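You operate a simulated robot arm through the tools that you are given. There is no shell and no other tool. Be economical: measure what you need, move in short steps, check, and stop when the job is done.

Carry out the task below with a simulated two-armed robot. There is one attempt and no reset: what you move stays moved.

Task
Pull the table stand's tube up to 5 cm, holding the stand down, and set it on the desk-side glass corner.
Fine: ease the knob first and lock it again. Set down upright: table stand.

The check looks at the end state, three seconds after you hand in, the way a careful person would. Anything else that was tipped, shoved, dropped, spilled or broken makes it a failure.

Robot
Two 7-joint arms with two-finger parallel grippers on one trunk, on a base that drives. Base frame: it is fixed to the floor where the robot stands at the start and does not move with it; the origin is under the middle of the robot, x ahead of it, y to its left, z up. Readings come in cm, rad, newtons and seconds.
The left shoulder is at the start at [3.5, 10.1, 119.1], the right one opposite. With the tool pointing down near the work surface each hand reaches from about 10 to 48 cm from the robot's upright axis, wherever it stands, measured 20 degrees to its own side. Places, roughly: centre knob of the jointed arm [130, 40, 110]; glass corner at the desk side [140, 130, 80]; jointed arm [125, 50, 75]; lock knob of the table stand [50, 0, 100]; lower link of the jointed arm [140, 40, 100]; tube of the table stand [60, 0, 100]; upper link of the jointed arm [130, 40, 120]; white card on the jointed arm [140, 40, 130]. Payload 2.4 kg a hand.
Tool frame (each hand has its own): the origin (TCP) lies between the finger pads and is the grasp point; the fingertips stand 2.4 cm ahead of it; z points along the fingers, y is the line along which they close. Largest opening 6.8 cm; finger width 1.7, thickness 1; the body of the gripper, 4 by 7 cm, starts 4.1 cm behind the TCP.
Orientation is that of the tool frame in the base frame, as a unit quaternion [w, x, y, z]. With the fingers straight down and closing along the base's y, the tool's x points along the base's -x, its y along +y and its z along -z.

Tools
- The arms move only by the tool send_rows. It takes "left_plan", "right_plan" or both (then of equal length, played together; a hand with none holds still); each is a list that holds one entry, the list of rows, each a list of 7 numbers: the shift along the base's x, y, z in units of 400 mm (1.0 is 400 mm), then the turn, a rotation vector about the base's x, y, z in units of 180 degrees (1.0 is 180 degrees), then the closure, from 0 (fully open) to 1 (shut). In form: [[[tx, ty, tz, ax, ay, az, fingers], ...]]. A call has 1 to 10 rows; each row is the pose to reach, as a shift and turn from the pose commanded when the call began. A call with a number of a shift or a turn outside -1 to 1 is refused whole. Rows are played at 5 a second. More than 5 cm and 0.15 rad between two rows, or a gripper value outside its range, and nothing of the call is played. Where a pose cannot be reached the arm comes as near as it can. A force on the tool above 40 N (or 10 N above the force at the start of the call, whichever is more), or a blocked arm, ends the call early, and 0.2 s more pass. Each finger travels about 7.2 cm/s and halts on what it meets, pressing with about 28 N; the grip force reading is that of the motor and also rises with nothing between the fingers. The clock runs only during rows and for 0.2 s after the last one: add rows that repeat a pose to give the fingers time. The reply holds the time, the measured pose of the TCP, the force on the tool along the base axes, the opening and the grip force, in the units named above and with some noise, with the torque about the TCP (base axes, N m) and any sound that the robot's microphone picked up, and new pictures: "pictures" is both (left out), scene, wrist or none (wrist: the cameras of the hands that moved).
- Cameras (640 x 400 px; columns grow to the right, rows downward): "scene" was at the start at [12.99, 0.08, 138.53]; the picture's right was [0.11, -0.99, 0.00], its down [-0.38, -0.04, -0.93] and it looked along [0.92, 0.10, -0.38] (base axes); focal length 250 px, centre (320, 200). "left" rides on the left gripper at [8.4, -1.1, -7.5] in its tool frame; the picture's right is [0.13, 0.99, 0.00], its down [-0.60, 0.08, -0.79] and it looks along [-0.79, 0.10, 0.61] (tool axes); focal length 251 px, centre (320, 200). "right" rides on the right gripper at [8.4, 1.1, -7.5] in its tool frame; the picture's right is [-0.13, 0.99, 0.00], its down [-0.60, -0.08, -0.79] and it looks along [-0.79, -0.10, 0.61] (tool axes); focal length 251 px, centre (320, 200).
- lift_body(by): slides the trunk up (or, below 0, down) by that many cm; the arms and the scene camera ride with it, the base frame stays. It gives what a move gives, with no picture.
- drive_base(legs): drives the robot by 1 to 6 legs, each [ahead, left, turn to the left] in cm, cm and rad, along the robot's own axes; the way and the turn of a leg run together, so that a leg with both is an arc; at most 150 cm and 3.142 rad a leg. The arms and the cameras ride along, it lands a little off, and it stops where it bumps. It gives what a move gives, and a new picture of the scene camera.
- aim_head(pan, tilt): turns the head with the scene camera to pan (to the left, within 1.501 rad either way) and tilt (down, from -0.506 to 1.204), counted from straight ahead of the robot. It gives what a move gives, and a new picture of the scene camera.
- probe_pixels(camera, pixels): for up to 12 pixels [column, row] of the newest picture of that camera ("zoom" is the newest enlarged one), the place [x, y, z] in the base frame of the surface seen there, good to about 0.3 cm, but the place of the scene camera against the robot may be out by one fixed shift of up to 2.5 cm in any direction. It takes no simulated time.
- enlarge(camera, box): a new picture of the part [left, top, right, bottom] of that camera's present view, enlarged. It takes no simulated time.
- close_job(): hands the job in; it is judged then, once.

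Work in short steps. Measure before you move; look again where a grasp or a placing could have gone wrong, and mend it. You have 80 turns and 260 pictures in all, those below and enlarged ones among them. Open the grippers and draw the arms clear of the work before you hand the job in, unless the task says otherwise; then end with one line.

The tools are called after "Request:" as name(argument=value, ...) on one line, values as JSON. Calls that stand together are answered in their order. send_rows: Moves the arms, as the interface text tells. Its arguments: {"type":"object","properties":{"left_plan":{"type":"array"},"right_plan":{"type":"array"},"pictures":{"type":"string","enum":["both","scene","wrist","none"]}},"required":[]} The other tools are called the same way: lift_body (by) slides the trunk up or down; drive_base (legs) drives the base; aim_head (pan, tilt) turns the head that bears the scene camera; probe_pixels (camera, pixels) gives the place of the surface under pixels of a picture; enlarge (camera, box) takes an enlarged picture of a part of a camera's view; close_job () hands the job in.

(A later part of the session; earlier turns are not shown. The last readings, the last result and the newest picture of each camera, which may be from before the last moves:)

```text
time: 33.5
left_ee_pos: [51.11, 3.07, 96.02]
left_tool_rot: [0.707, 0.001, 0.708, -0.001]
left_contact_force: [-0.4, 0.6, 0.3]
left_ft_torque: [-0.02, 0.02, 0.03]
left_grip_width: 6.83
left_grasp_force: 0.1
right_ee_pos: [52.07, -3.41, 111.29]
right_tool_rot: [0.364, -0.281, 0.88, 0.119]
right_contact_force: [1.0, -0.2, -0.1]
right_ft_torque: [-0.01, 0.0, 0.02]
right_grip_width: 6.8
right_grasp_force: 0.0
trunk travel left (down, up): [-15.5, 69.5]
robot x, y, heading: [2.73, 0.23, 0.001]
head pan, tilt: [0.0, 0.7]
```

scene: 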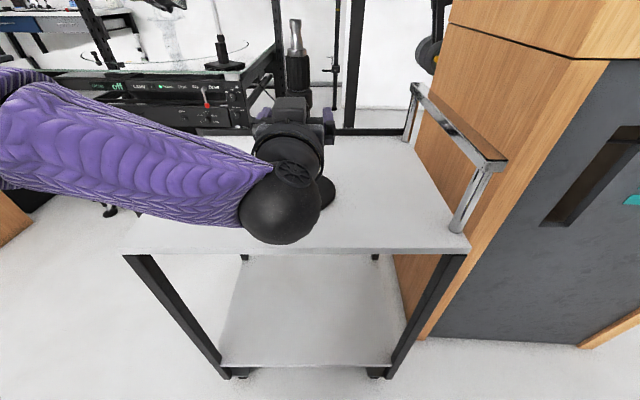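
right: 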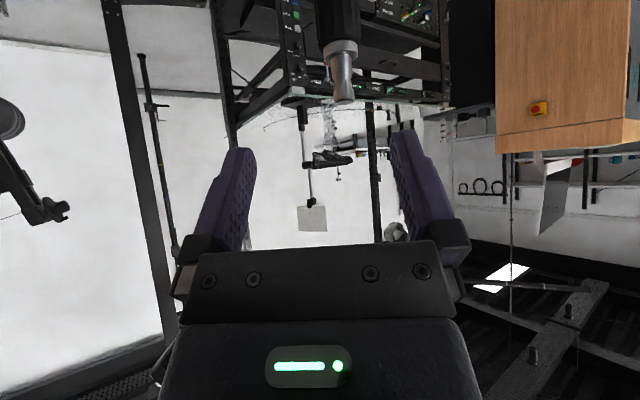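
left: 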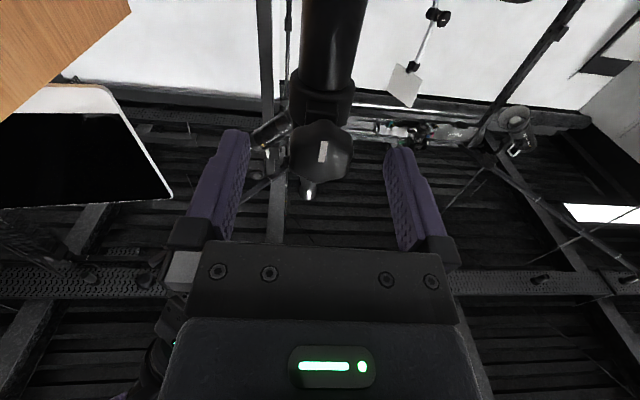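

Left fingers now flank the knob (322,152). Now the right hand: first sidestep so its axis lines up with the spigot at about (57.7, 3.0, 105.4).

Request:
send_rows(right_plan=[[[0.01, 0.04, 0, 0, 0, 0, 0], [0.02, 0.08, -0.02, 0, 0, 0, 0], [0.02, 0.08, -0.02, 0, 0, 0, 0]]], pictures="wrist")

Request:
probe_pixels(camera="right", pixels=[[342, 70], [342, 95]])

```text
time: 34.3
left_ee_pos: [51.15, 3.05, 96.12]
left_tool_rot: [0.707, 0.002, 0.708, -0.002]
left_contact_force: [0.0, -0.5, -0.1]
left_ft_torque: [-0.01, 0.0, 0.0]
left_grip_width: 6.78
left_grasp_force: 0.0
right_ee_pos: [52.7, -0.16, 110.5]
right_tool_rot: [0.363, -0.281, 0.88, 0.119]
right_contact_force: [-0.1, -0.6, 0.4]
right_ft_torque: [-0.01, -0.01, 0.01]
right_grip_width: 6.81
right_grasp_force: 0.2
trunk travel left (down, up): [-15.5, 69.5]
robot x, y, heading: [2.78, 0.02, 0.0]
head pan, tilt: [0.0, 0.7]
```

right: 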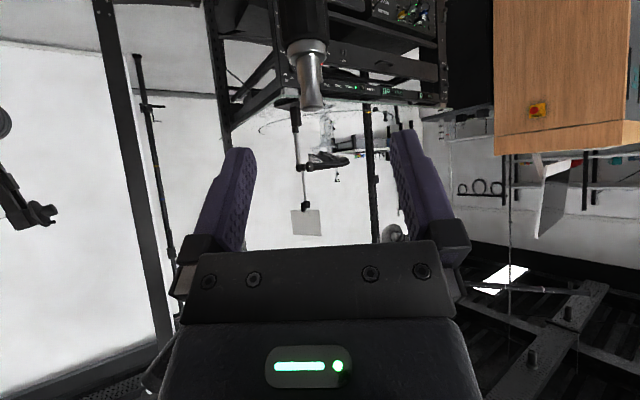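

```text
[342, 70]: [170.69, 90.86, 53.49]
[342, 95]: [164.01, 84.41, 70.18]
```

No reach limit now. Probe the spigot once more and advance along the tool axis most of the way.

Request:
probe_pixels(camera="right", pixels=[[312, 60], [312, 75], [313, 100], [308, 45], [313, 106]])

Request:
send_rows(right_plan=[[[0.03, 0.02, -0.03, 0, 0, 0, 0], [0.06, 0.038, -0.06, 0, 0, 0, 0], [0.085, 0.053, -0.085, 0, 0, 0, 0], [0.085, 0.053, -0.085, 0, 0, 0, 0]]], pictures="wrist")

```text
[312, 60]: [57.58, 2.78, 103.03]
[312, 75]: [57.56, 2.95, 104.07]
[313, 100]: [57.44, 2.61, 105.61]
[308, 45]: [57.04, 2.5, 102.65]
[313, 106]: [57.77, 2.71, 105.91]
```

```text
time: 35.3
left_ee_pos: [51.1, 3.02, 96.03]
left_tool_rot: [0.706, 0.001, 0.708, -0.001]
left_contact_force: [0.5, -0.4, -0.7]
left_ft_torque: [0.0, 0.02, -0.01]
left_grip_width: 6.77
left_grasp_force: 0.0
right_ee_pos: [55.75, 1.82, 105.89]
right_tool_rot: [0.364, -0.282, 0.88, 0.12]
right_contact_force: [0.7, -0.1, 0.0]
right_ft_torque: [-0.01, 0.01, 0.01]
right_grip_width: 6.79
right_grasp_force: 0.1
right hand out of reach, approached as far as the arm can: row 2, 3, 4
trunk travel left (down, up): [-15.5, 69.5]
robot x, y, heading: [2.7, -0.44, -0.002]
head pan, tilt: [0.0, 0.7]
```

right: 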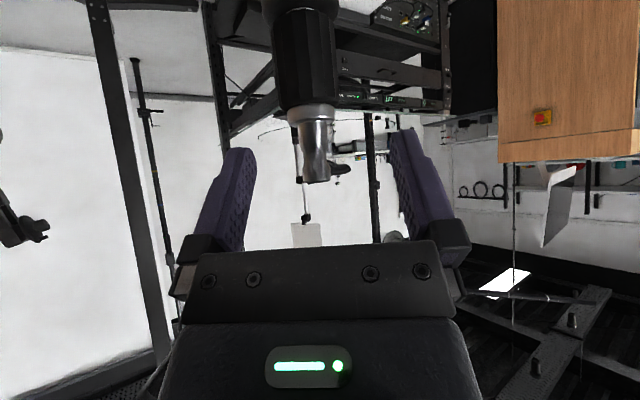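

The right arm runs out near the spigot. The left hand isn't gripping yet, so I raise the trunk 5 cm and test whether the left can come back down to the knob.

Request:
lift_body(by=5)

Request:
send_rows(left_plan=[[[0, 0, -0.045, 0, 0, 0, 0], [0, 0, -0.09, 0, 0, 0, 0], [0, 0, -0.125, 0, 0, 0, 0], [0, 0, -0.125, 0, 0, 0, 0]]], pictures="none")

```text
time: 36.2
left_ee_pos: [51.1, 2.98, 100.92]
left_tool_rot: [0.706, 0.001, 0.708, -0.001]
left_contact_force: [0.5, -0.2, -0.1]
left_ft_torque: [-0.01, -0.01, 0.02]
left_grip_width: 6.8
left_grasp_force: 0.1
right_ee_pos: [54.79, 1.64, 111.66]
right_tool_rot: [0.374, -0.281, 0.876, 0.116]
right_contact_force: [-0.1, 0.3, 0.1]
right_ft_torque: [0.0, 0.01, 0.02]
right_grip_width: 6.83
right_grasp_force: 0.0
trunk travel left (down, up): [-20.5, 64.5]
robot x, y, heading: [2.69, 0.14, 0.003]
head pan, tilt: [0.0, 0.7]
```

```text
time: 37.2
left_ee_pos: [51.02, 2.86, 96.06]
left_tool_rot: [0.707, 0.0, 0.708, 0.0]
left_contact_force: [-0.7, -0.4, -1.0]
left_ft_torque: [0.01, 0.02, 0.03]
left_grip_width: 6.77
left_grasp_force: 0.1
right_ee_pos: [54.77, 1.59, 111.67]
right_tool_rot: [0.374, -0.282, 0.876, 0.117]
right_contact_force: [-1.1, 0.5, 0.3]
right_ft_torque: [-0.01, 0.02, -0.01]
right_grip_width: 6.8
right_grasp_force: 0.0
trunk travel left (down, up): [-20.5, 64.5]
robot x, y, heading: [2.54, -0.0, 0.001]
head pan, tilt: [0.0, 0.7]
```

Left reaches the knob with the trunk higher. Now bring the right hand down and forward to the spigot.

Request:
send_rows(right_plan=[[[0, 0, -0.06, 0, 0, 0, 0], [0.0, 0, -0.11, 0, 0, 0, 0], [0.02, 0.01, -0.14, 0, 0, 0, 0], [0.045, 0.02, -0.168, 0, 0, 0, 0], [0.045, 0.02, -0.168, 0, 0, 0, 0]]], pictures="wrist")

```text
time: 38.4
left_ee_pos: [50.89, 2.93, 95.91]
left_tool_rot: [0.706, 0.001, 0.708, -0.001]
left_contact_force: [-0.8, -0.4, -0.2]
left_ft_torque: [0.02, 0.0, 0.01]
left_grip_width: 6.8
left_grasp_force: 0.0
right_ee_pos: [56.4, 2.48, 105.14]
right_tool_rot: [0.374, -0.282, 0.876, 0.115]
right_contact_force: [0.1, -0.9, -0.6]
right_ft_torque: [0.0, -0.01, 0.01]
right_grip_width: 6.79
right_grasp_force: 0.0
trunk travel left (down, up): [-20.5, 64.5]
robot x, y, heading: [2.99, 0.3, 0.003]
head pan, tilt: [0.0, 0.7]
```

right: 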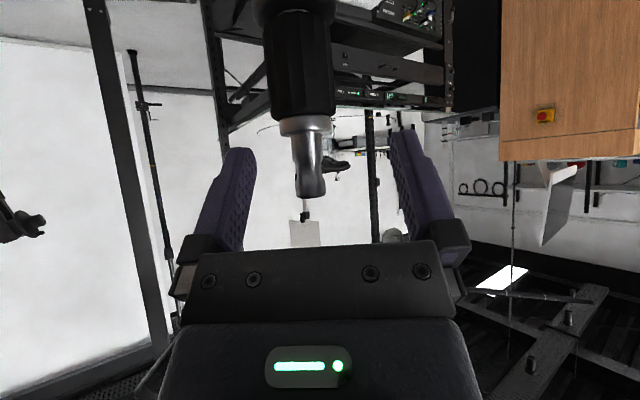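

Both reachable now, but the 5 cm pull needs margin: retract both hands slightly and drive 3 cm nearer.

Request:
send_rows(left_plan=[[[-0.03, 0, 0, 0, 0, 0, 0], [-0.045, 0, 0, 0, 0, 0, 0], [-0.045, 0, 0, 0, 0, 0, 0]]], right_plan=[[[-0.04, -0.02, 0.02, 0, 0, 0, 0], [-0.08, -0.04, 0.03, 0, 0, 0, 0], [-0.08, -0.04, 0.03, 0, 0, 0, 0]]], pictures="none")

Request:
drive_base(legs=[[3, 0, 0]])

Request:
send_rows(left_plan=[[[0, 0.003, 0, 0, 0, 0, 0], [0, 0.003, 0, 0, 0, 0, 0]]], pictures="wrist")

```text
time: 39.2
left_ee_pos: [49.08, 2.92, 95.99]
left_tool_rot: [0.706, 0.003, 0.708, -0.002]
left_contact_force: [0.0, 0.2, 0.4]
left_ft_torque: [-0.01, 0.0, -0.02]
left_grip_width: 6.82
left_grasp_force: 0.1
right_ee_pos: [53.27, 0.92, 106.25]
right_tool_rot: [0.374, -0.282, 0.876, 0.116]
right_contact_force: [-0.1, 0.0, -0.3]
right_ft_torque: [0.05, 0.0, 0.01]
right_grip_width: 6.82
right_grasp_force: 0.0
trunk travel left (down, up): [-20.5, 64.5]
robot x, y, heading: [2.83, 0.13, -0.0]
head pan, tilt: [0.0, 0.7]
```

```text
time: 40.1
left_ee_pos: [52.23, 2.81, 96.05]
left_tool_rot: [0.706, 0.001, 0.708, -0.001]
left_contact_force: [0.2, -0.5, 0.4]
left_ft_torque: [0.01, 0.02, 0.02]
left_grip_width: 6.79
left_grasp_force: 0.1
right_ee_pos: [56.34, 1.06, 106.28]
right_tool_rot: [0.373, -0.282, 0.876, 0.116]
right_contact_force: [-0.7, -0.5, 0.1]
right_ft_torque: [0.02, -0.03, -0.01]
right_grip_width: 6.8
right_grasp_force: 0.0
trunk travel left (down, up): [-20.5, 64.5]
robot x, y, heading: [5.89, 0.06, -0.004]
head pan, tilt: [0.0, 0.7]
```

scene: 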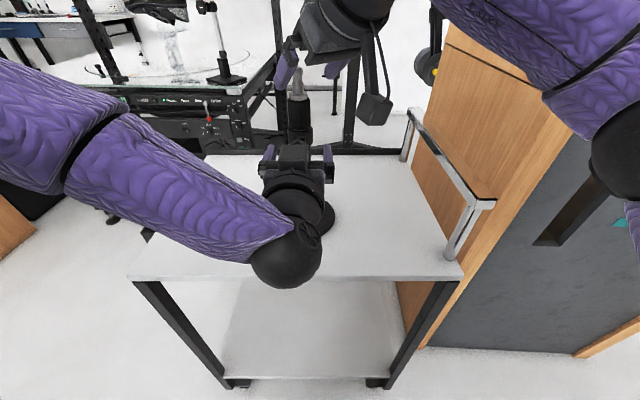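

```text
time: 40.7
left_ee_pos: [52.12, 3.09, 95.96]
left_tool_rot: [0.707, 0.002, 0.707, -0.002]
left_contact_force: [-0.5, -0.8, -0.4]
left_ft_torque: [0.04, -0.01, 0.03]
left_grip_width: 6.79
left_grasp_force: 0.0
right_ee_pos: [56.33, 0.96, 106.14]
right_tool_rot: [0.374, -0.281, 0.876, 0.115]
right_contact_force: [0.4, 0.6, 0.7]
right_ft_torque: [0.03, -0.03, 0.0]
right_grip_width: 6.79
right_grasp_force: 0.0
trunk travel left (down, up): [-20.5, 64.5]
robot x, y, heading: [5.52, 0.07, 0.0]
head pan, tilt: [0.0, 0.7]
```

left: 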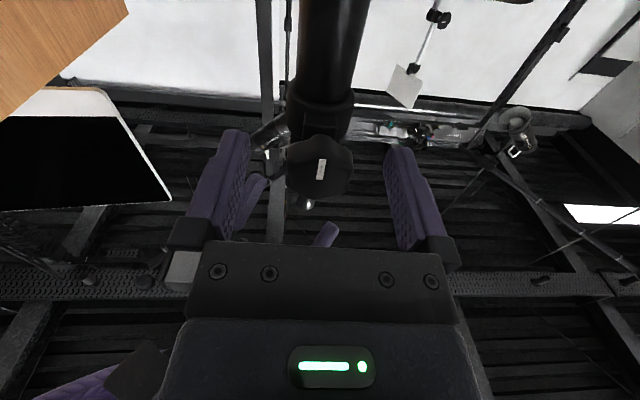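

Now place right TCP on the spigot (58.0, 2.9, 105.2) and left TCP 0.6 cm farther onto the knob.

Request:
send_rows(left_plan=[[[0.008, 0, 0, 0, 0, 0, 0], [0.015, 0, 0.003, 0, 0, 0, 0], [0.015, 0, 0.003, 0, 0, 0, 0]]], right_plan=[[[0.005, 0.04, 0, 0, 0, 0, 0], [0.025, 0.048, -0.012, 0, 0, 0, 0], [0.041, 0.048, -0.022, 0, 0, 0, 0]]], pictures="wrist")

Request:
enlarge(camera="right", box=[200, 60, 440, 260])

Request:
enlarge(camera="left", box=[200, 60, 440, 260])

```text
time: 41.5
left_ee_pos: [52.76, 2.95, 96.18]
left_tool_rot: [0.706, 0.001, 0.708, -0.001]
left_contact_force: [0.7, 0.3, -0.8]
left_ft_torque: [0.06, 0.0, -0.01]
left_grip_width: 6.81
left_grasp_force: 0.0
right_ee_pos: [57.96, 3.09, 105.31]
right_tool_rot: [0.375, -0.282, 0.876, 0.116]
right_contact_force: [-0.1, -0.7, -0.1]
right_ft_torque: [-0.01, -0.03, 0.01]
right_grip_width: 6.81
right_grasp_force: 0.1
trunk travel left (down, up): [-20.5, 64.5]
robot x, y, heading: [5.94, -0.34, -0.0]
head pan, tilt: [0.0, 0.7]
```

right: 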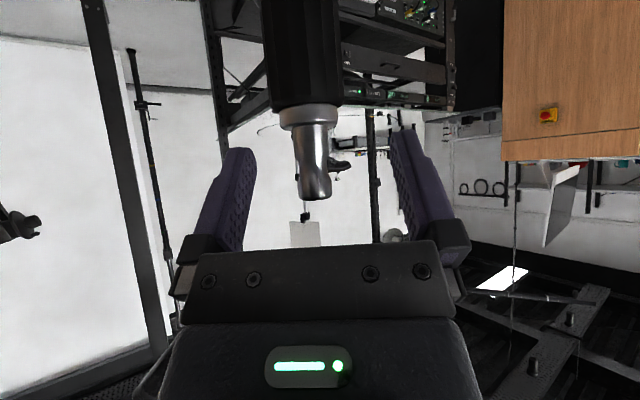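
left: 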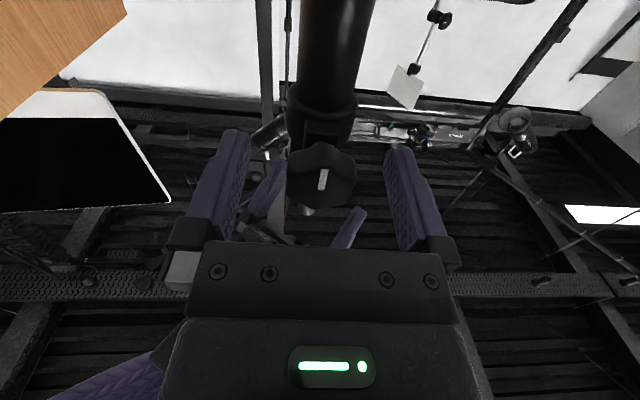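

```text
2.00 times, centred on (320, 160) of right
```

zoom: 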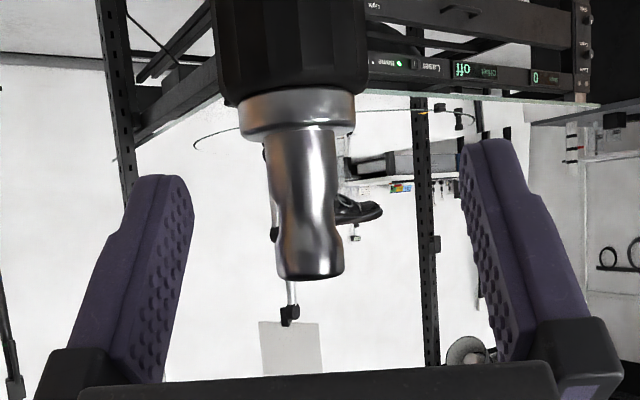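

```text
2.00 times, centred on (320, 160) of left
```

zoom: 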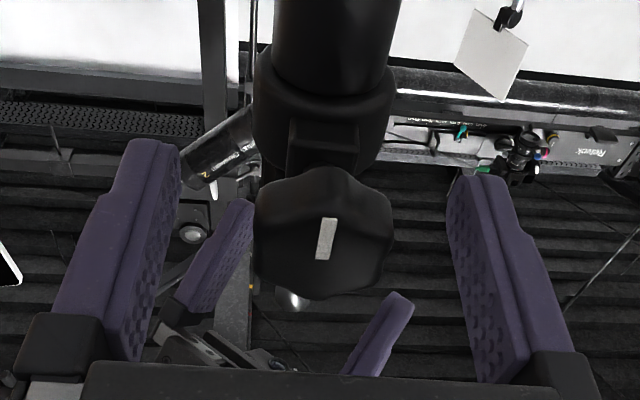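

Both are well placed; the spigot is ~0.4 cm left of the right hand's centre. Correct that and close the right hand.

Request:
send_rows(right_plan=[[[0.005, -0.008, 0, 0, 0, 0, 0], [0.005, -0.008, 0, 0, 0, 0, 0.5], [0.005, -0.008, 0, 0, 0, 0, 0.7], [0.005, -0.008, 0, 0, 0, 0, 0.8], [0.005, -0.008, 0, 0, 0, 0, 1], [0.005, -0.008, 0, 0, 0, 0, 1]]], pictures="wrist")

```text
time: 42.9
left_ee_pos: [52.76, 2.9, 96.14]
left_tool_rot: [0.706, 0.001, 0.708, -0.001]
left_contact_force: [0.3, -0.6, 0.1]
left_ft_torque: [0.0, -0.01, 0.0]
left_grip_width: 6.78
left_grasp_force: 0.0
right_ee_pos: [58.23, 2.8, 105.29]
right_tool_rot: [0.374, -0.282, 0.876, 0.116]
right_contact_force: [-1.5, 1.9, -0.1]
right_ft_torque: [0.3, 0.26, 0.01]
right_grip_width: 1.52
right_grasp_force: 27.8
trunk travel left (down, up): [-20.5, 64.5]
robot x, y, heading: [5.97, -0.34, 0.002]
head pan, tilt: [0.0, 0.7]
```

right: 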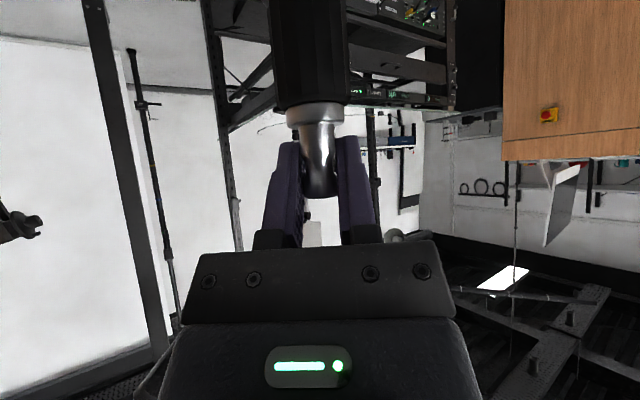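

The spigot is held (1.52 cm, 28 N) with low side forces. Now close the left hand on the knob.

Request:
send_rows(left_plan=[[[0, 0, 0, 0, 0, 0, 0.4], [0, 0, 0, 0, 0, 0, 0.5], [0, 0, 0, 0, 0, 0, 0.6], [0, 0, 0, 0, 0, 0, 1], [0, 0, 0, 0, 0, 0, 1]]], pictures="wrist")

Request:
enlarge(camera="left", box=[200, 60, 440, 260])

```text
time: 44.1
left_ee_pos: [52.79, 3.12, 96.12]
left_tool_rot: [0.706, 0.003, 0.708, -0.003]
left_contact_force: [0.0, -4.7, 0.1]
left_ft_torque: [0.01, 0.0, -0.28]
left_grip_width: 3.13
left_grasp_force: 27.4
right_ee_pos: [58.3, 2.72, 105.34]
right_tool_rot: [0.374, -0.282, 0.876, 0.116]
right_contact_force: [-0.9, 6.6, 0.3]
right_ft_torque: [0.49, -0.05, -0.03]
right_grip_width: 1.56
right_grasp_force: 27.8
trunk travel left (down, up): [-20.5, 64.5]
robot x, y, heading: [5.95, -0.12, 0.003]
head pan, tilt: [0.0, 0.7]
```

left: 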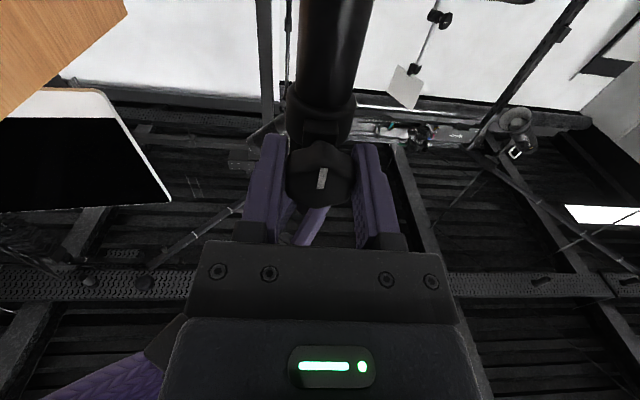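

```text
2.00 times, centred on (320, 160) of left
```

zoom: 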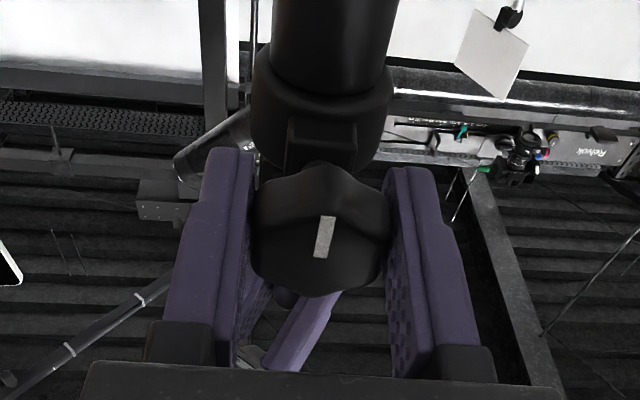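

Knob gripped (3.13 cm, hex flats). Ease it: turn counter-clockwise seen from the front (negative about +x), 36° first.

Request:
send_rows(left_plan=[[[0, 0, 0, -0.04, 0, 0, 1], [0, 0, 0, -0.08, 0, 0, 1], [0, 0, 0, -0.12, 0, 0, 1], [0, 0, 0, -0.16, 0, 0, 1], [0, 0, 0, -0.2, 0, 0, 1], [0, 0, 0, -0.2, 0, 0, 1]]], pictures="wrist")

Request:
enlarge(camera="left", box=[200, 60, 440, 260])

```text
time: 45.5
left_ee_pos: [52.82, 3.08, 96.14]
left_tool_rot: [0.672, -0.218, 0.672, -0.22]
left_contact_force: [18.2, -18.3, 5.3]
left_ft_torque: [0.04, 0.31, -0.55]
left_grip_width: 3.18
left_grasp_force: 27.9
right_ee_pos: [58.26, 2.75, 105.17]
right_tool_rot: [0.374, -0.282, 0.876, 0.116]
right_contact_force: [-11.7, 17.6, 0.5]
right_ft_torque: [0.72, -0.27, -0.05]
right_grip_width: 1.57
right_grasp_force: 28.2
trunk travel left (down, up): [-20.5, 64.5]
robot x, y, heading: [5.95, 0.48, -0.002]
head pan, tilt: [0.0, 0.7]
```

left: 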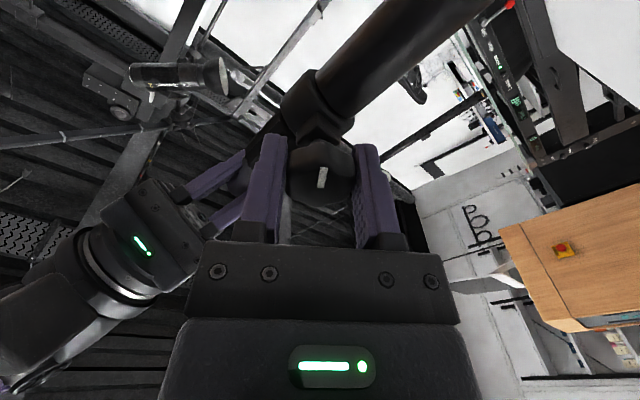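

```text
2.00 times, centred on (320, 160) of left
```

zoom: 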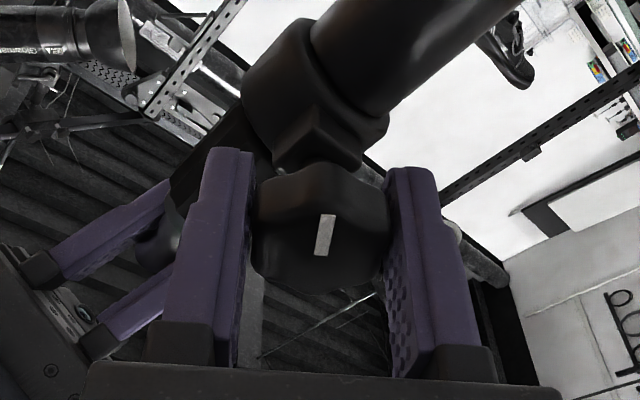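

The knob turns with the hand with almost no resisting torque. Relieve the side load slightly (left −0.1 x, +0.15 y), turning another 18°.

Request:
send_rows(left_plan=[[[-0.002, 0.004, 0, 0, 0, 0, 1], [-0.003, 0.004, 0, -0.03, 0, 0, 1], [-0.004, 0.004, 0, -0.06, 0, 0, 1], [-0.005, 0.004, 0, -0.1, 0, 0, 1], [-0.005, 0.004, 0, -0.1, 0, 0, 1]]], pictures="none")

```text
time: 46.7
left_ee_pos: [52.68, 3.17, 96.19]
left_tool_rot: [0.631, -0.321, 0.628, -0.322]
left_contact_force: [21.2, -16.4, 21.6]
left_ft_torque: [-0.01, -0.04, -0.5]
left_grip_width: 3.17
left_grasp_force: 27.7
right_ee_pos: [58.08, 2.56, 105.21]
right_tool_rot: [0.374, -0.282, 0.876, 0.116]
right_contact_force: [-15.1, 9.5, 0.0]
right_ft_torque: [-0.07, 0.22, 0.01]
right_grip_width: 1.57
right_grasp_force: 28.0
trunk travel left (down, up): [-20.5, 64.5]
robot x, y, heading: [6.46, -0.35, 0.0]
head pan, tilt: [0.0, 0.7]
```

Side forces (≈35 N) come from hand/knob eccentricity. Open the left fingers a little to release the strain, and re-close.

Request:
send_rows(left_plan=[[[0, 0, 0, 0, 0, 0, 0.4], [0, 0, 0, 0, 0, 0, 0.4], [0, 0, 0, 0, 0, 0, 0.4]]], pictures="wrist")

Request:
enlarge(camera="left", box=[200, 60, 440, 260])

```text
time: 47.5
left_ee_pos: [52.45, 3.34, 96.09]
left_tool_rot: [0.63, -0.32, 0.63, -0.322]
left_contact_force: [-0.8, 0.3, 0.5]
left_ft_torque: [-0.01, 0.03, -0.01]
left_grip_width: 4.08
left_grasp_force: 0.1
right_ee_pos: [58.25, 2.67, 105.31]
right_tool_rot: [0.375, -0.282, 0.876, 0.116]
right_contact_force: [1.6, -2.6, 2.1]
right_ft_torque: [-0.16, -0.03, 0.01]
right_grip_width: 1.55
right_grasp_force: 27.6
trunk travel left (down, up): [-20.5, 64.5]
robot x, y, heading: [5.7, 0.02, -0.0]
head pan, tilt: [0.0, 0.7]
```

left: 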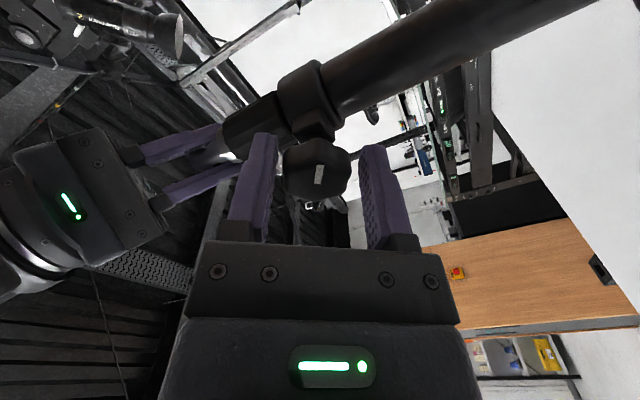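

```text
2.00 times, centred on (320, 160) of left
```

zoom: 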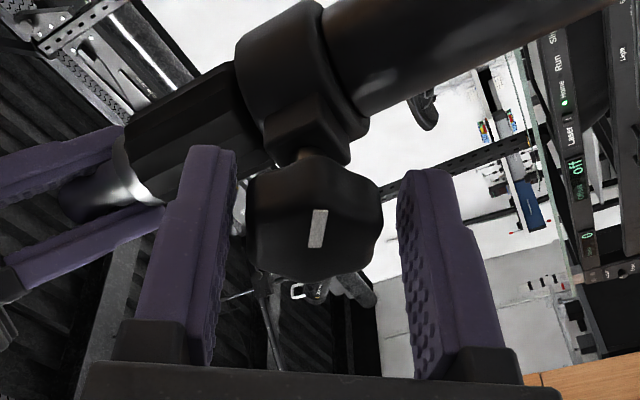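

Strain gone; the mark confirms the knob turned ccw 54° with the hand, and it's centred. Re-close the left hand, holding the stand, and pull the tube up 1 cm as a test.

Request:
send_rows(left_plan=[[[0, 0, 0, 0, 0, 0, 0.6], [0, 0, 0, 0, 0, 0, 1], [0, 0, 0, 0, 0, 0, 1], [0, 0, 0, 0, 0, 0, 1], [0, 0, 0, 0, 0, 0, 1]]], right_plan=[[[0, 0, 0, 0, 0, 0, 1], [0, 0, 0, 0, 0, 0, 1], [0, 0, 0.008, 0, 0, 0, 1], [0, 0, 0.016, 0, 0, 0, 1], [0, 0, 0.025, 0, 0, 0, 1]]], pictures="wrist")

```text
time: 48.7
left_ee_pos: [52.67, 3.35, 96.16]
left_tool_rot: [0.631, -0.32, 0.629, -0.322]
left_contact_force: [9.2, -2.3, 22.1]
left_ft_torque: [-0.06, -0.61, -0.11]
left_grip_width: 3.19
left_grasp_force: 28.1
right_ee_pos: [58.09, 2.71, 106.24]
right_tool_rot: [0.372, -0.282, 0.877, 0.116]
right_contact_force: [-7.6, 1.8, -16.7]
right_ft_torque: [-0.04, 0.09, 0.08]
right_grip_width: 1.53
right_grasp_force: 27.5
trunk travel left (down, up): [-20.5, 64.5]
robot x, y, heading: [5.54, -0.03, 0.0]
head pan, tilt: [0.0, 0.7]
```

right: 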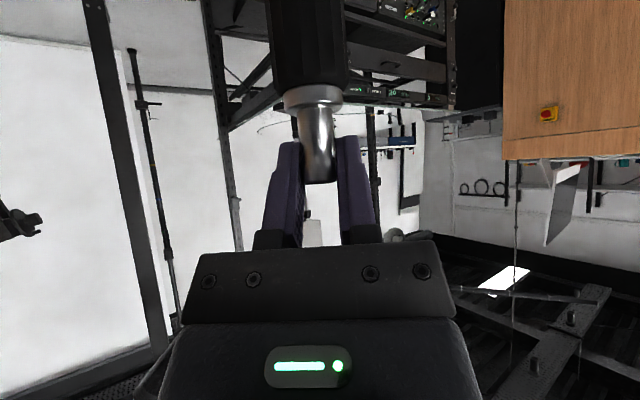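
left: 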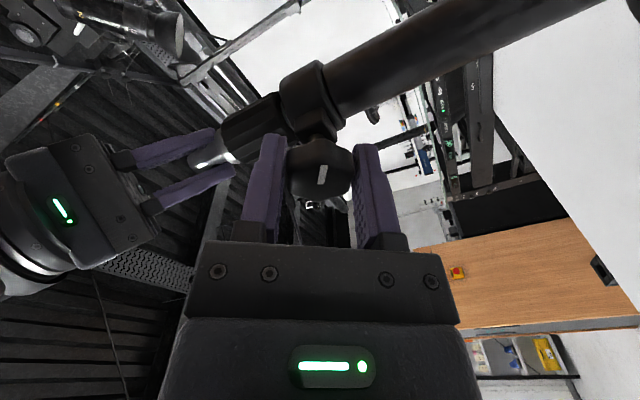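

The right fingers slid ~0.7 cm up the spigot (end from row 200 to 183) with ~17 N, so the clamp still holds. I'll re-seat the right grip lower, and ratchet the left hand back 60° (hex) to loosen further.

Request:
send_rows(left_plan=[[[0.0, 0, 0, 0, 0, 0, 0.3], [0.003, 0, 0, 0, 0, 0, 0.3], [0.005, 0, 0.001, 0.0417, 0, 0, 0.3], [0.005, 0, 0.001, 0.0833, 0, 0, 0.3], [0.005, 0, 0.001, 0.125, 0, 0, 0.3], [0.005, 0, 0.001, 0.1667, 0, 0, 0.3], [0.005, 0, 0.001, 0.2083, 0, 0, 0.3], [0.005, 0, 0.001, 0.25, 0, 0, 0.3], [0.005, 0, 0.001, 0.2917, 0, 0, 0.3], [0.005, 0, 0.001, 0.3333, 0, 0, 0.3]]], right_plan=[[[0, 0, 0, 0, 0, 0, 0.65], [0, 0, -0.01, 0, 0, 0, 0.65], [0, 0, -0.025, 0, 0, 0, 0.65], [0.002, 0, -0.025, 0, 0, 0, 0.65], [0.002, 0, -0.025, 0, 0, 0, 0.8], [0.002, 0, -0.025, 0, 0, 0, 1], [0.002, 0, -0.025, 0, 0, 0, 1], [0.002, 0, -0.025, 0, 0, 0, 1], [0.002, 0, -0.025, 0, 0, 0, 1], [0.002, 0, -0.025, 0, 0, 0, 1]]], pictures="wrist")

Request:
enlarge(camera="left", box=[200, 60, 440, 260])

```text
time: 50.9
left_ee_pos: [52.73, 3.34, 96.18]
left_tool_rot: [0.705, 0.038, 0.707, 0.038]
left_contact_force: [0.5, 0.8, 0.0]
left_ft_torque: [0.02, -0.03, 0.01]
left_grip_width: 4.75
left_grasp_force: 0.1
right_ee_pos: [58.25, 2.64, 105.39]
right_tool_rot: [0.374, -0.282, 0.876, 0.117]
right_contact_force: [0.1, -1.3, 1.5]
right_ft_torque: [0.09, -0.02, -0.03]
right_grip_width: 1.54
right_grasp_force: 27.5
trunk travel left (down, up): [-20.5, 64.5]
robot x, y, heading: [5.72, -0.15, -0.007]
head pan, tilt: [0.0, 0.7]
```

right: 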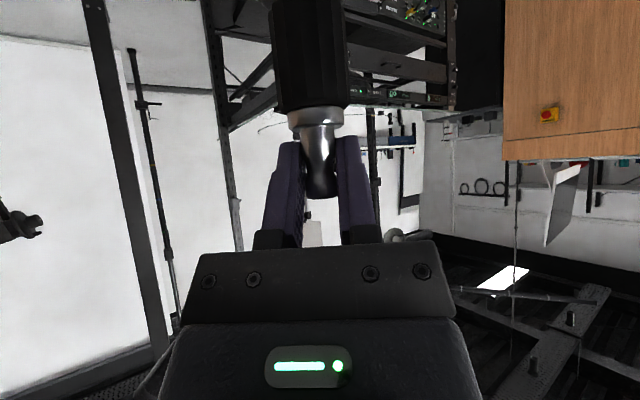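
left: 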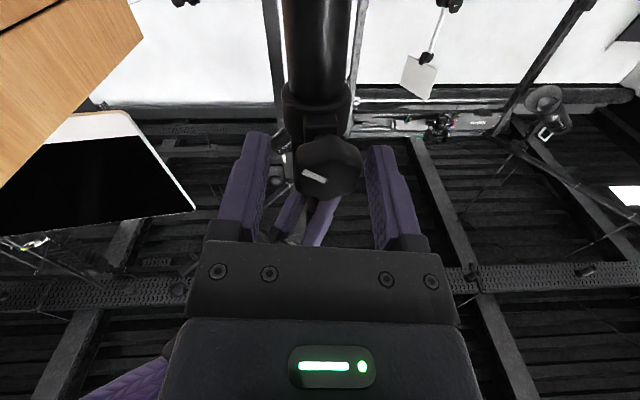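

```text
2.00 times, centred on (320, 160) of left
```

zoom: 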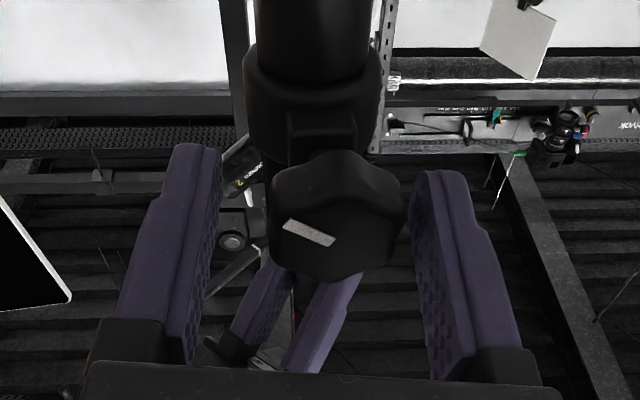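

Knob has turned ~60°. Grip it again (shift +0.2 cm y) and turn another 60° ccw.

Request:
send_rows(left_plan=[[[0.0, 0.005, 0, 0, 0, 0, 0.5], [0.0, 0.005, 0, 0, 0, 0, 1], [0.0, 0.005, 0, 0, 0, 0, 1], [0.0, 0.005, 0, -0.045, 0, 0, 1], [0.0, 0.005, 0, -0.09, 0, 0, 1], [0.0, 0.005, 0, -0.135, 0, 0, 1], [0.0, 0.005, 0, -0.18, 0, 0, 1], [0.0, 0.005, 0, -0.225, 0, 0, 1], [0.0, 0.005, 0, -0.27, 0, 0, 1], [0.0, 0.005, 0, -0.315, 0, 0, 1]]], pictures="none")

Request:
send_rows(left_plan=[[[0, 0, 0, 0, 0, 0, 1], [0, 0, 0, 0, 0, 0, 1], [0, 0, 0, 0, 0, 0, 1], [0, 0, 0, 0, 0, 0, 1]]], right_plan=[[[0, 0, 0.01, 0, 0, 0, 1], [0, 0, 0.018, 0, 0, 0, 1], [0, 0, 0.025, 0, 0, 0, 1], [0, 0, 0.025, 0, 0, 0, 1]]], pictures="wrist")

```text
time: 53.1
left_ee_pos: [52.74, 3.18, 96.24]
left_tool_rot: [0.638, -0.302, 0.638, -0.307]
left_contact_force: [7.0, -17.6, 1.5]
left_ft_torque: [0.06, 0.23, -0.9]
left_grip_width: 3.13
left_grasp_force: 27.5
right_ee_pos: [58.13, 2.78, 105.47]
right_tool_rot: [0.374, -0.283, 0.876, 0.117]
right_contact_force: [-4.1, 15.0, 4.2]
right_ft_torque: [0.61, 0.07, 0.18]
right_grip_width: 1.55
right_grasp_force: 27.8
trunk travel left (down, up): [-20.5, 64.5]
robot x, y, heading: [5.87, -0.03, 0.001]
head pan, tilt: [0.0, 0.7]
```

```text
time: 54.1
left_ee_pos: [52.62, 3.24, 96.15]
left_tool_rot: [0.639, -0.301, 0.639, -0.304]
left_contact_force: [-2.6, -14.9, 12.2]
left_ft_torque: [0.01, -0.43, -0.75]
left_grip_width: 3.1
left_grasp_force: 27.9
right_ee_pos: [58.21, 2.72, 106.35]
right_tool_rot: [0.374, -0.281, 0.876, 0.115]
right_contact_force: [1.0, 12.2, -2.9]
right_ft_torque: [0.48, 0.07, 0.01]
right_grip_width: 1.56
right_grasp_force: 28.4
trunk travel left (down, up): [-20.5, 64.5]
robot x, y, heading: [5.53, -0.03, 0.001]
head pan, tilt: [0.0, 0.7]
```

right: 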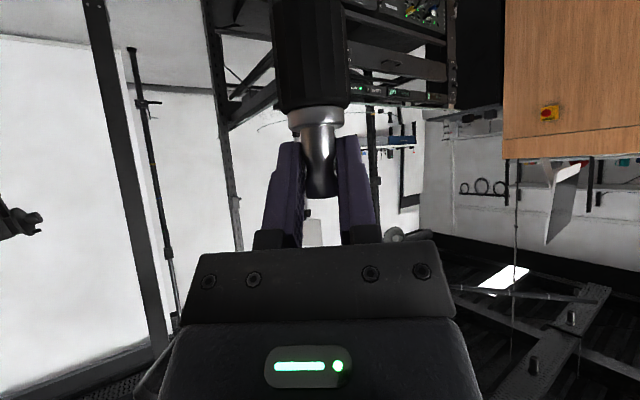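
left: 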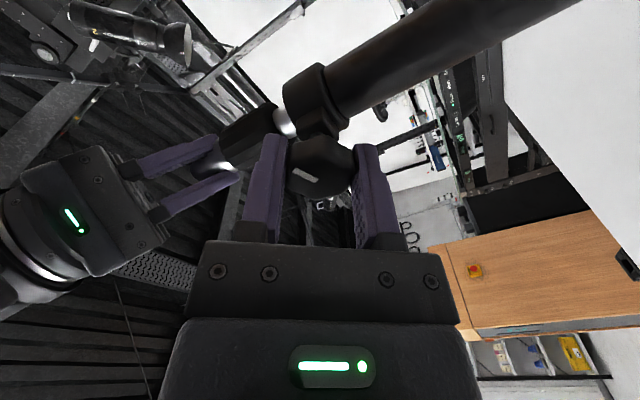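

The silver column now shows between the collar and the ribbed sleeve: the tube slides. Pull on up another 4 cm slowly while the left hand holds the stand by the knob.

Request:
send_rows(left_plan=[[[0, 0, 0, 0, 0, 0, 1], [0, 0, 0, 0, 0, 0, 1], [0, 0, 0, 0, 0, 0, 1], [0, 0, 0, 0, 0, 0, 1], [0, 0, 0, 0, 0, 0, 1], [0, 0, 0, 0, 0, 0, 1], [0, 0, 0, 0, 0, 0, 1], [0, 0, 0, 0, 0, 0, 1]]], right_plan=[[[0, 0, 0.015, 0, 0, 0, 1], [0, 0, 0.03, 0, 0, 0, 1], [0, 0, 0.045, 0, 0, 0, 1], [0, 0, 0.06, 0, 0, 0, 1], [0, 0, 0.075, 0, 0, 0, 1], [0, 0, 0.088, 0, 0, 0, 1], [0, 0, 0.1, 0, 0, 0, 1], [0, 0, 0.1, 0, 0, 0, 1]]], pictures="both")

Request:
enlarge(camera="left", box=[160, 40, 440, 220])

```text
time: 55.9
left_ee_pos: [52.75, 3.2, 96.27]
left_tool_rot: [0.639, -0.301, 0.639, -0.304]
left_contact_force: [20.1, -8.5, 18.8]
left_ft_torque: [0.0, -0.37, -0.16]
left_grip_width: 3.17
left_grasp_force: 27.3
right_ee_pos: [58.3, 2.81, 110.35]
right_tool_rot: [0.374, -0.282, 0.876, 0.116]
right_contact_force: [-11.9, 9.8, -1.1]
right_ft_torque: [0.58, 0.01, 0.13]
right_grip_width: 1.61
right_grasp_force: 28.4
trunk travel left (down, up): [-20.5, 64.5]
robot x, y, heading: [5.92, 0.16, 0.002]
head pan, tilt: [0.0, 0.7]
```

scene: 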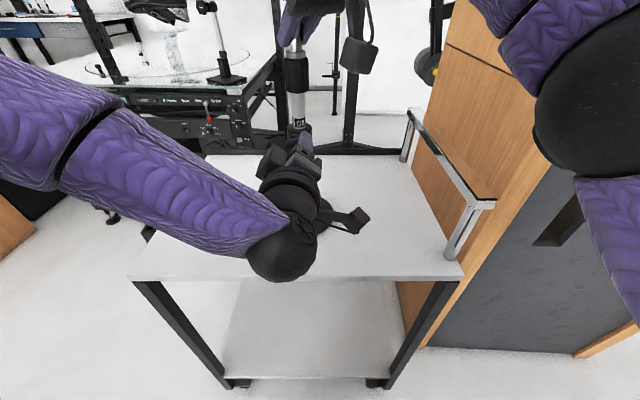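
right: 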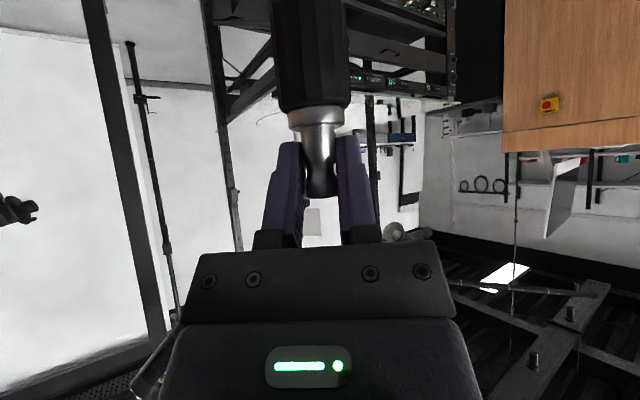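
left: 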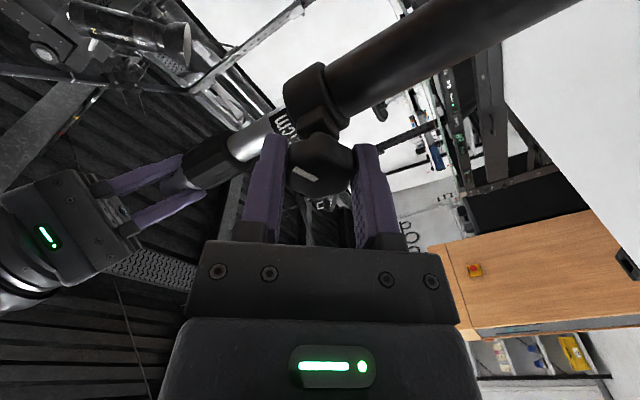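

```text
2.22 times, centred on (300, 130) of left
```

zoom: 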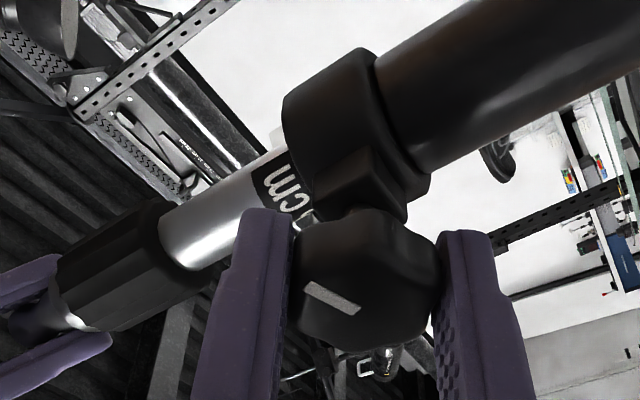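

A scale label appears on the tube ("…cm"). Zoom in from the scene camera to read it.

Request:
enlarge(camera="scene", box=[260, 30, 340, 170])

Request:
enlarge(camera="left", box=[220, 70, 340, 150])

```text
2.86 times, centred on (300, 100) of scene
```

zoom: 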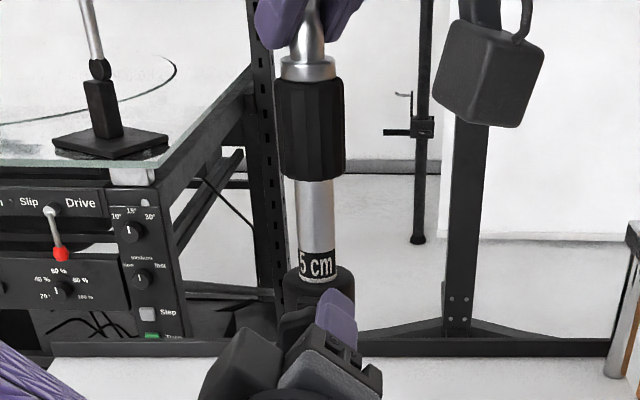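

```text
5.00 times, centred on (280, 110) of left
```

zoom: 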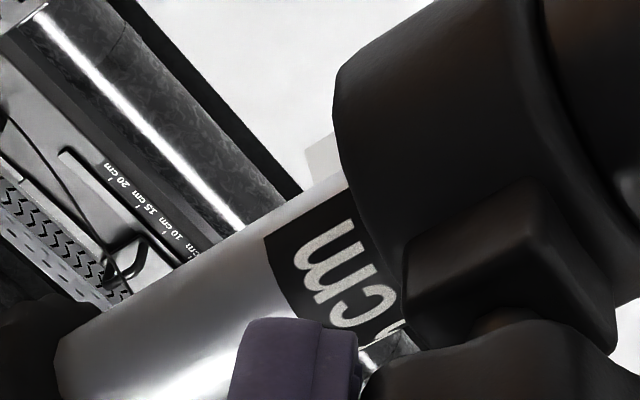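

"5 cm" mark is just at the collar. Measure the exposed length precisely in a tight scene zoom.

Request:
enlarge(camera="scene", box=[280, 80, 320, 140])

Request:
probe_pixels(camera="zoom", pixels=[[290, 90], [290, 105], [290, 110], [290, 250], [290, 262], [290, 270], [290, 280], [290, 290], [290, 300], [290, 320]])

```text
6.67 times, centred on (300, 110) of scene
```

zoom: 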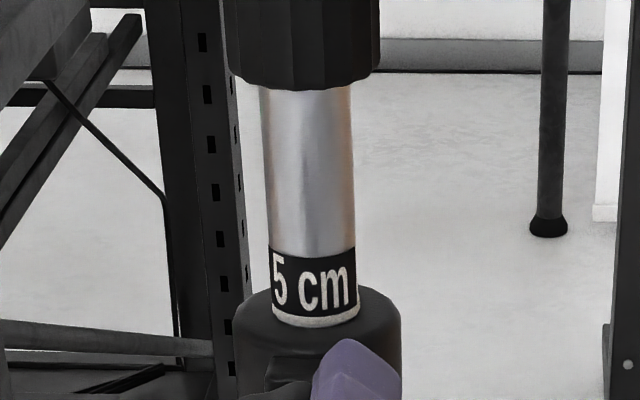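

```text
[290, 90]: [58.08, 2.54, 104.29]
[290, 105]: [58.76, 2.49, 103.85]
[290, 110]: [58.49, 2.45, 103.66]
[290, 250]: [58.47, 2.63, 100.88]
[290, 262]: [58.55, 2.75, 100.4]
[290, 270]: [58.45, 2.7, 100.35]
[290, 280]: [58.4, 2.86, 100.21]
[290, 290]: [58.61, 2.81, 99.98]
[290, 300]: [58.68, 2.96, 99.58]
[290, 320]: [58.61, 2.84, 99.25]
```

The white 5 cm ring sits right at the collar rim. Now lock: turn the knob clockwise 57° with the right hand holding the tube.

Request:
send_rows(left_plan=[[[0, 0, 0, 0.045, 0, 0, 1], [0, 0, 0, 0.09, 0, 0, 1], [0, 0, 0, 0.135, 0, 0, 1], [0, 0, 0, 0.18, 0, 0, 1], [0, 0, 0, 0.225, 0, 0, 1], [0, 0, 0, 0.27, 0, 0, 1], [0, 0, 0, 0.315, 0, 0, 1], [0, 0, 0, 0.315, 0, 0, 1]]], pictures="none")

Request:
send_rows(left_plan=[[[0, 0, 0, 0, 0, 0, 0.3], [0, 0, 0, 0, 0, 0, 0.3], [0, 0, 0, -0.0417, 0, 0, 0.3], [0, 0, 0, -0.0833, 0, 0, 0.3], [0, 0, 0, -0.125, 0, 0, 0.3], [0, 0, 0, -0.1667, 0, 0, 0.3], [0, 0, 0, -0.2083, 0, 0, 0.3], [0, 0, 0, -0.25, 0, 0, 0.3], [0, 0, 0, -0.2917, 0, 0, 0.3], [0, 0, 0, -0.3333, 0, 0, 0.3]]], pictures="wrist")

Request:
enlarge(camera="left", box=[200, 60, 440, 260])

```text
time: 57.7
left_ee_pos: [52.65, 3.52, 95.96]
left_tool_rot: [0.704, 0.04, 0.708, 0.036]
left_contact_force: [-10.4, 2.6, -4.1]
left_ft_torque: [0.01, -0.13, -0.17]
left_grip_width: 3.14
left_grasp_force: 27.9
right_ee_pos: [58.27, 2.71, 110.33]
right_tool_rot: [0.375, -0.282, 0.876, 0.116]
right_contact_force: [8.7, -2.0, 9.9]
right_ft_torque: [0.05, 0.33, 0.1]
right_grip_width: 1.53
right_grasp_force: 28.5
trunk travel left (down, up): [-20.5, 64.5]
robot x, y, heading: [5.92, 0.15, -0.005]
head pan, tilt: [0.0, 0.7]
```

```text
time: 59.9
left_ee_pos: [52.74, 3.42, 96.3]
left_tool_rot: [0.63, -0.321, 0.63, -0.323]
left_contact_force: [-0.3, 0.1, -0.2]
left_ft_torque: [-0.03, 0.01, 0.0]
left_grip_width: 4.77
left_grasp_force: 0.1
right_ee_pos: [58.3, 2.77, 110.38]
right_tool_rot: [0.374, -0.281, 0.876, 0.115]
right_contact_force: [1.9, 1.5, 7.3]
right_ft_torque: [0.29, 0.35, 0.01]
right_grip_width: 1.57
right_grasp_force: 28.0
trunk travel left (down, up): [-20.5, 64.5]
robot x, y, heading: [5.81, 0.3, -0.001]
head pan, tilt: [0.0, 0.7]
```

left: 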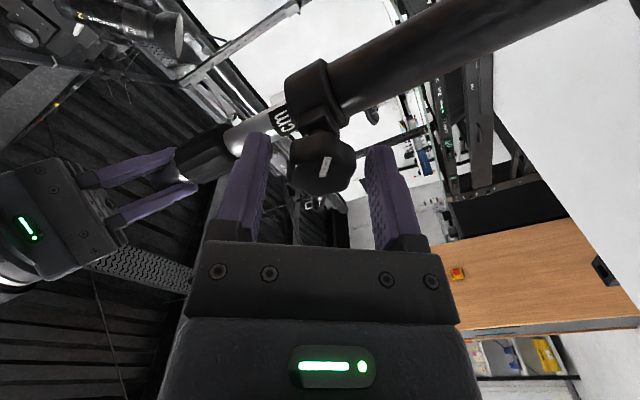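

```text
2.00 times, centred on (320, 160) of left
```

zoom: 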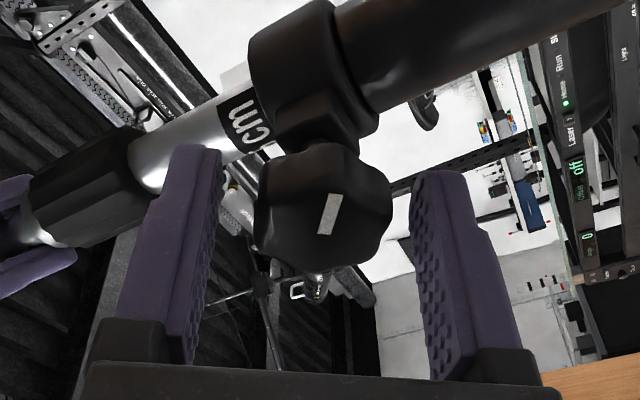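

Ratcheted back and centred. Grip and turn clockwise again 57°, watching the torque.

Request:
send_rows(left_plan=[[[0, 0, 0, 0, 0, 0, 0.5], [0, 0, 0, 0, 0, 0, 1], [0, 0, 0, 0, 0, 0, 1], [0, 0, 0, 0.045, 0, 0, 1], [0, 0, 0, 0.09, 0, 0, 1], [0, 0, 0, 0.135, 0, 0, 1], [0, 0, 0, 0.18, 0, 0, 1], [0, 0, 0, 0.225, 0, 0, 1], [0, 0, 0, 0.27, 0, 0, 1], [0, 0, 0, 0.305, 0, 0, 1]]], pictures="wrist")

Request:
enlarge(camera="left", box=[200, 60, 440, 260])

```text
time: 62.1
left_ee_pos: [52.68, 3.31, 96.09]
left_tool_rot: [0.706, 0.007, 0.708, 0.005]
left_contact_force: [1.1, 1.5, -0.1]
left_ft_torque: [-0.36, 0.05, -0.08]
left_grip_width: 3.18
left_grasp_force: 28.5
right_ee_pos: [58.21, 2.77, 110.35]
right_tool_rot: [0.374, -0.282, 0.876, 0.116]
right_contact_force: [0.7, -0.5, 6.5]
right_ft_torque: [0.37, 0.09, 0.04]
right_grip_width: 1.54
right_grasp_force: 28.0
trunk travel left (down, up): [-20.5, 64.5]
robot x, y, heading: [5.51, 0.14, 0.002]
head pan, tilt: [0.0, 0.7]
```

left: 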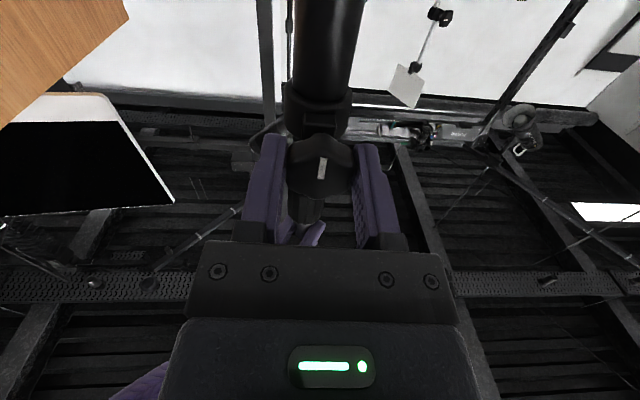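

```text
2.00 times, centred on (320, 160) of left
```

zoom: 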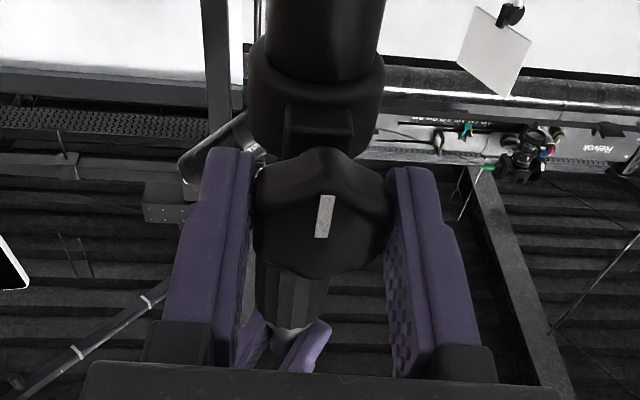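

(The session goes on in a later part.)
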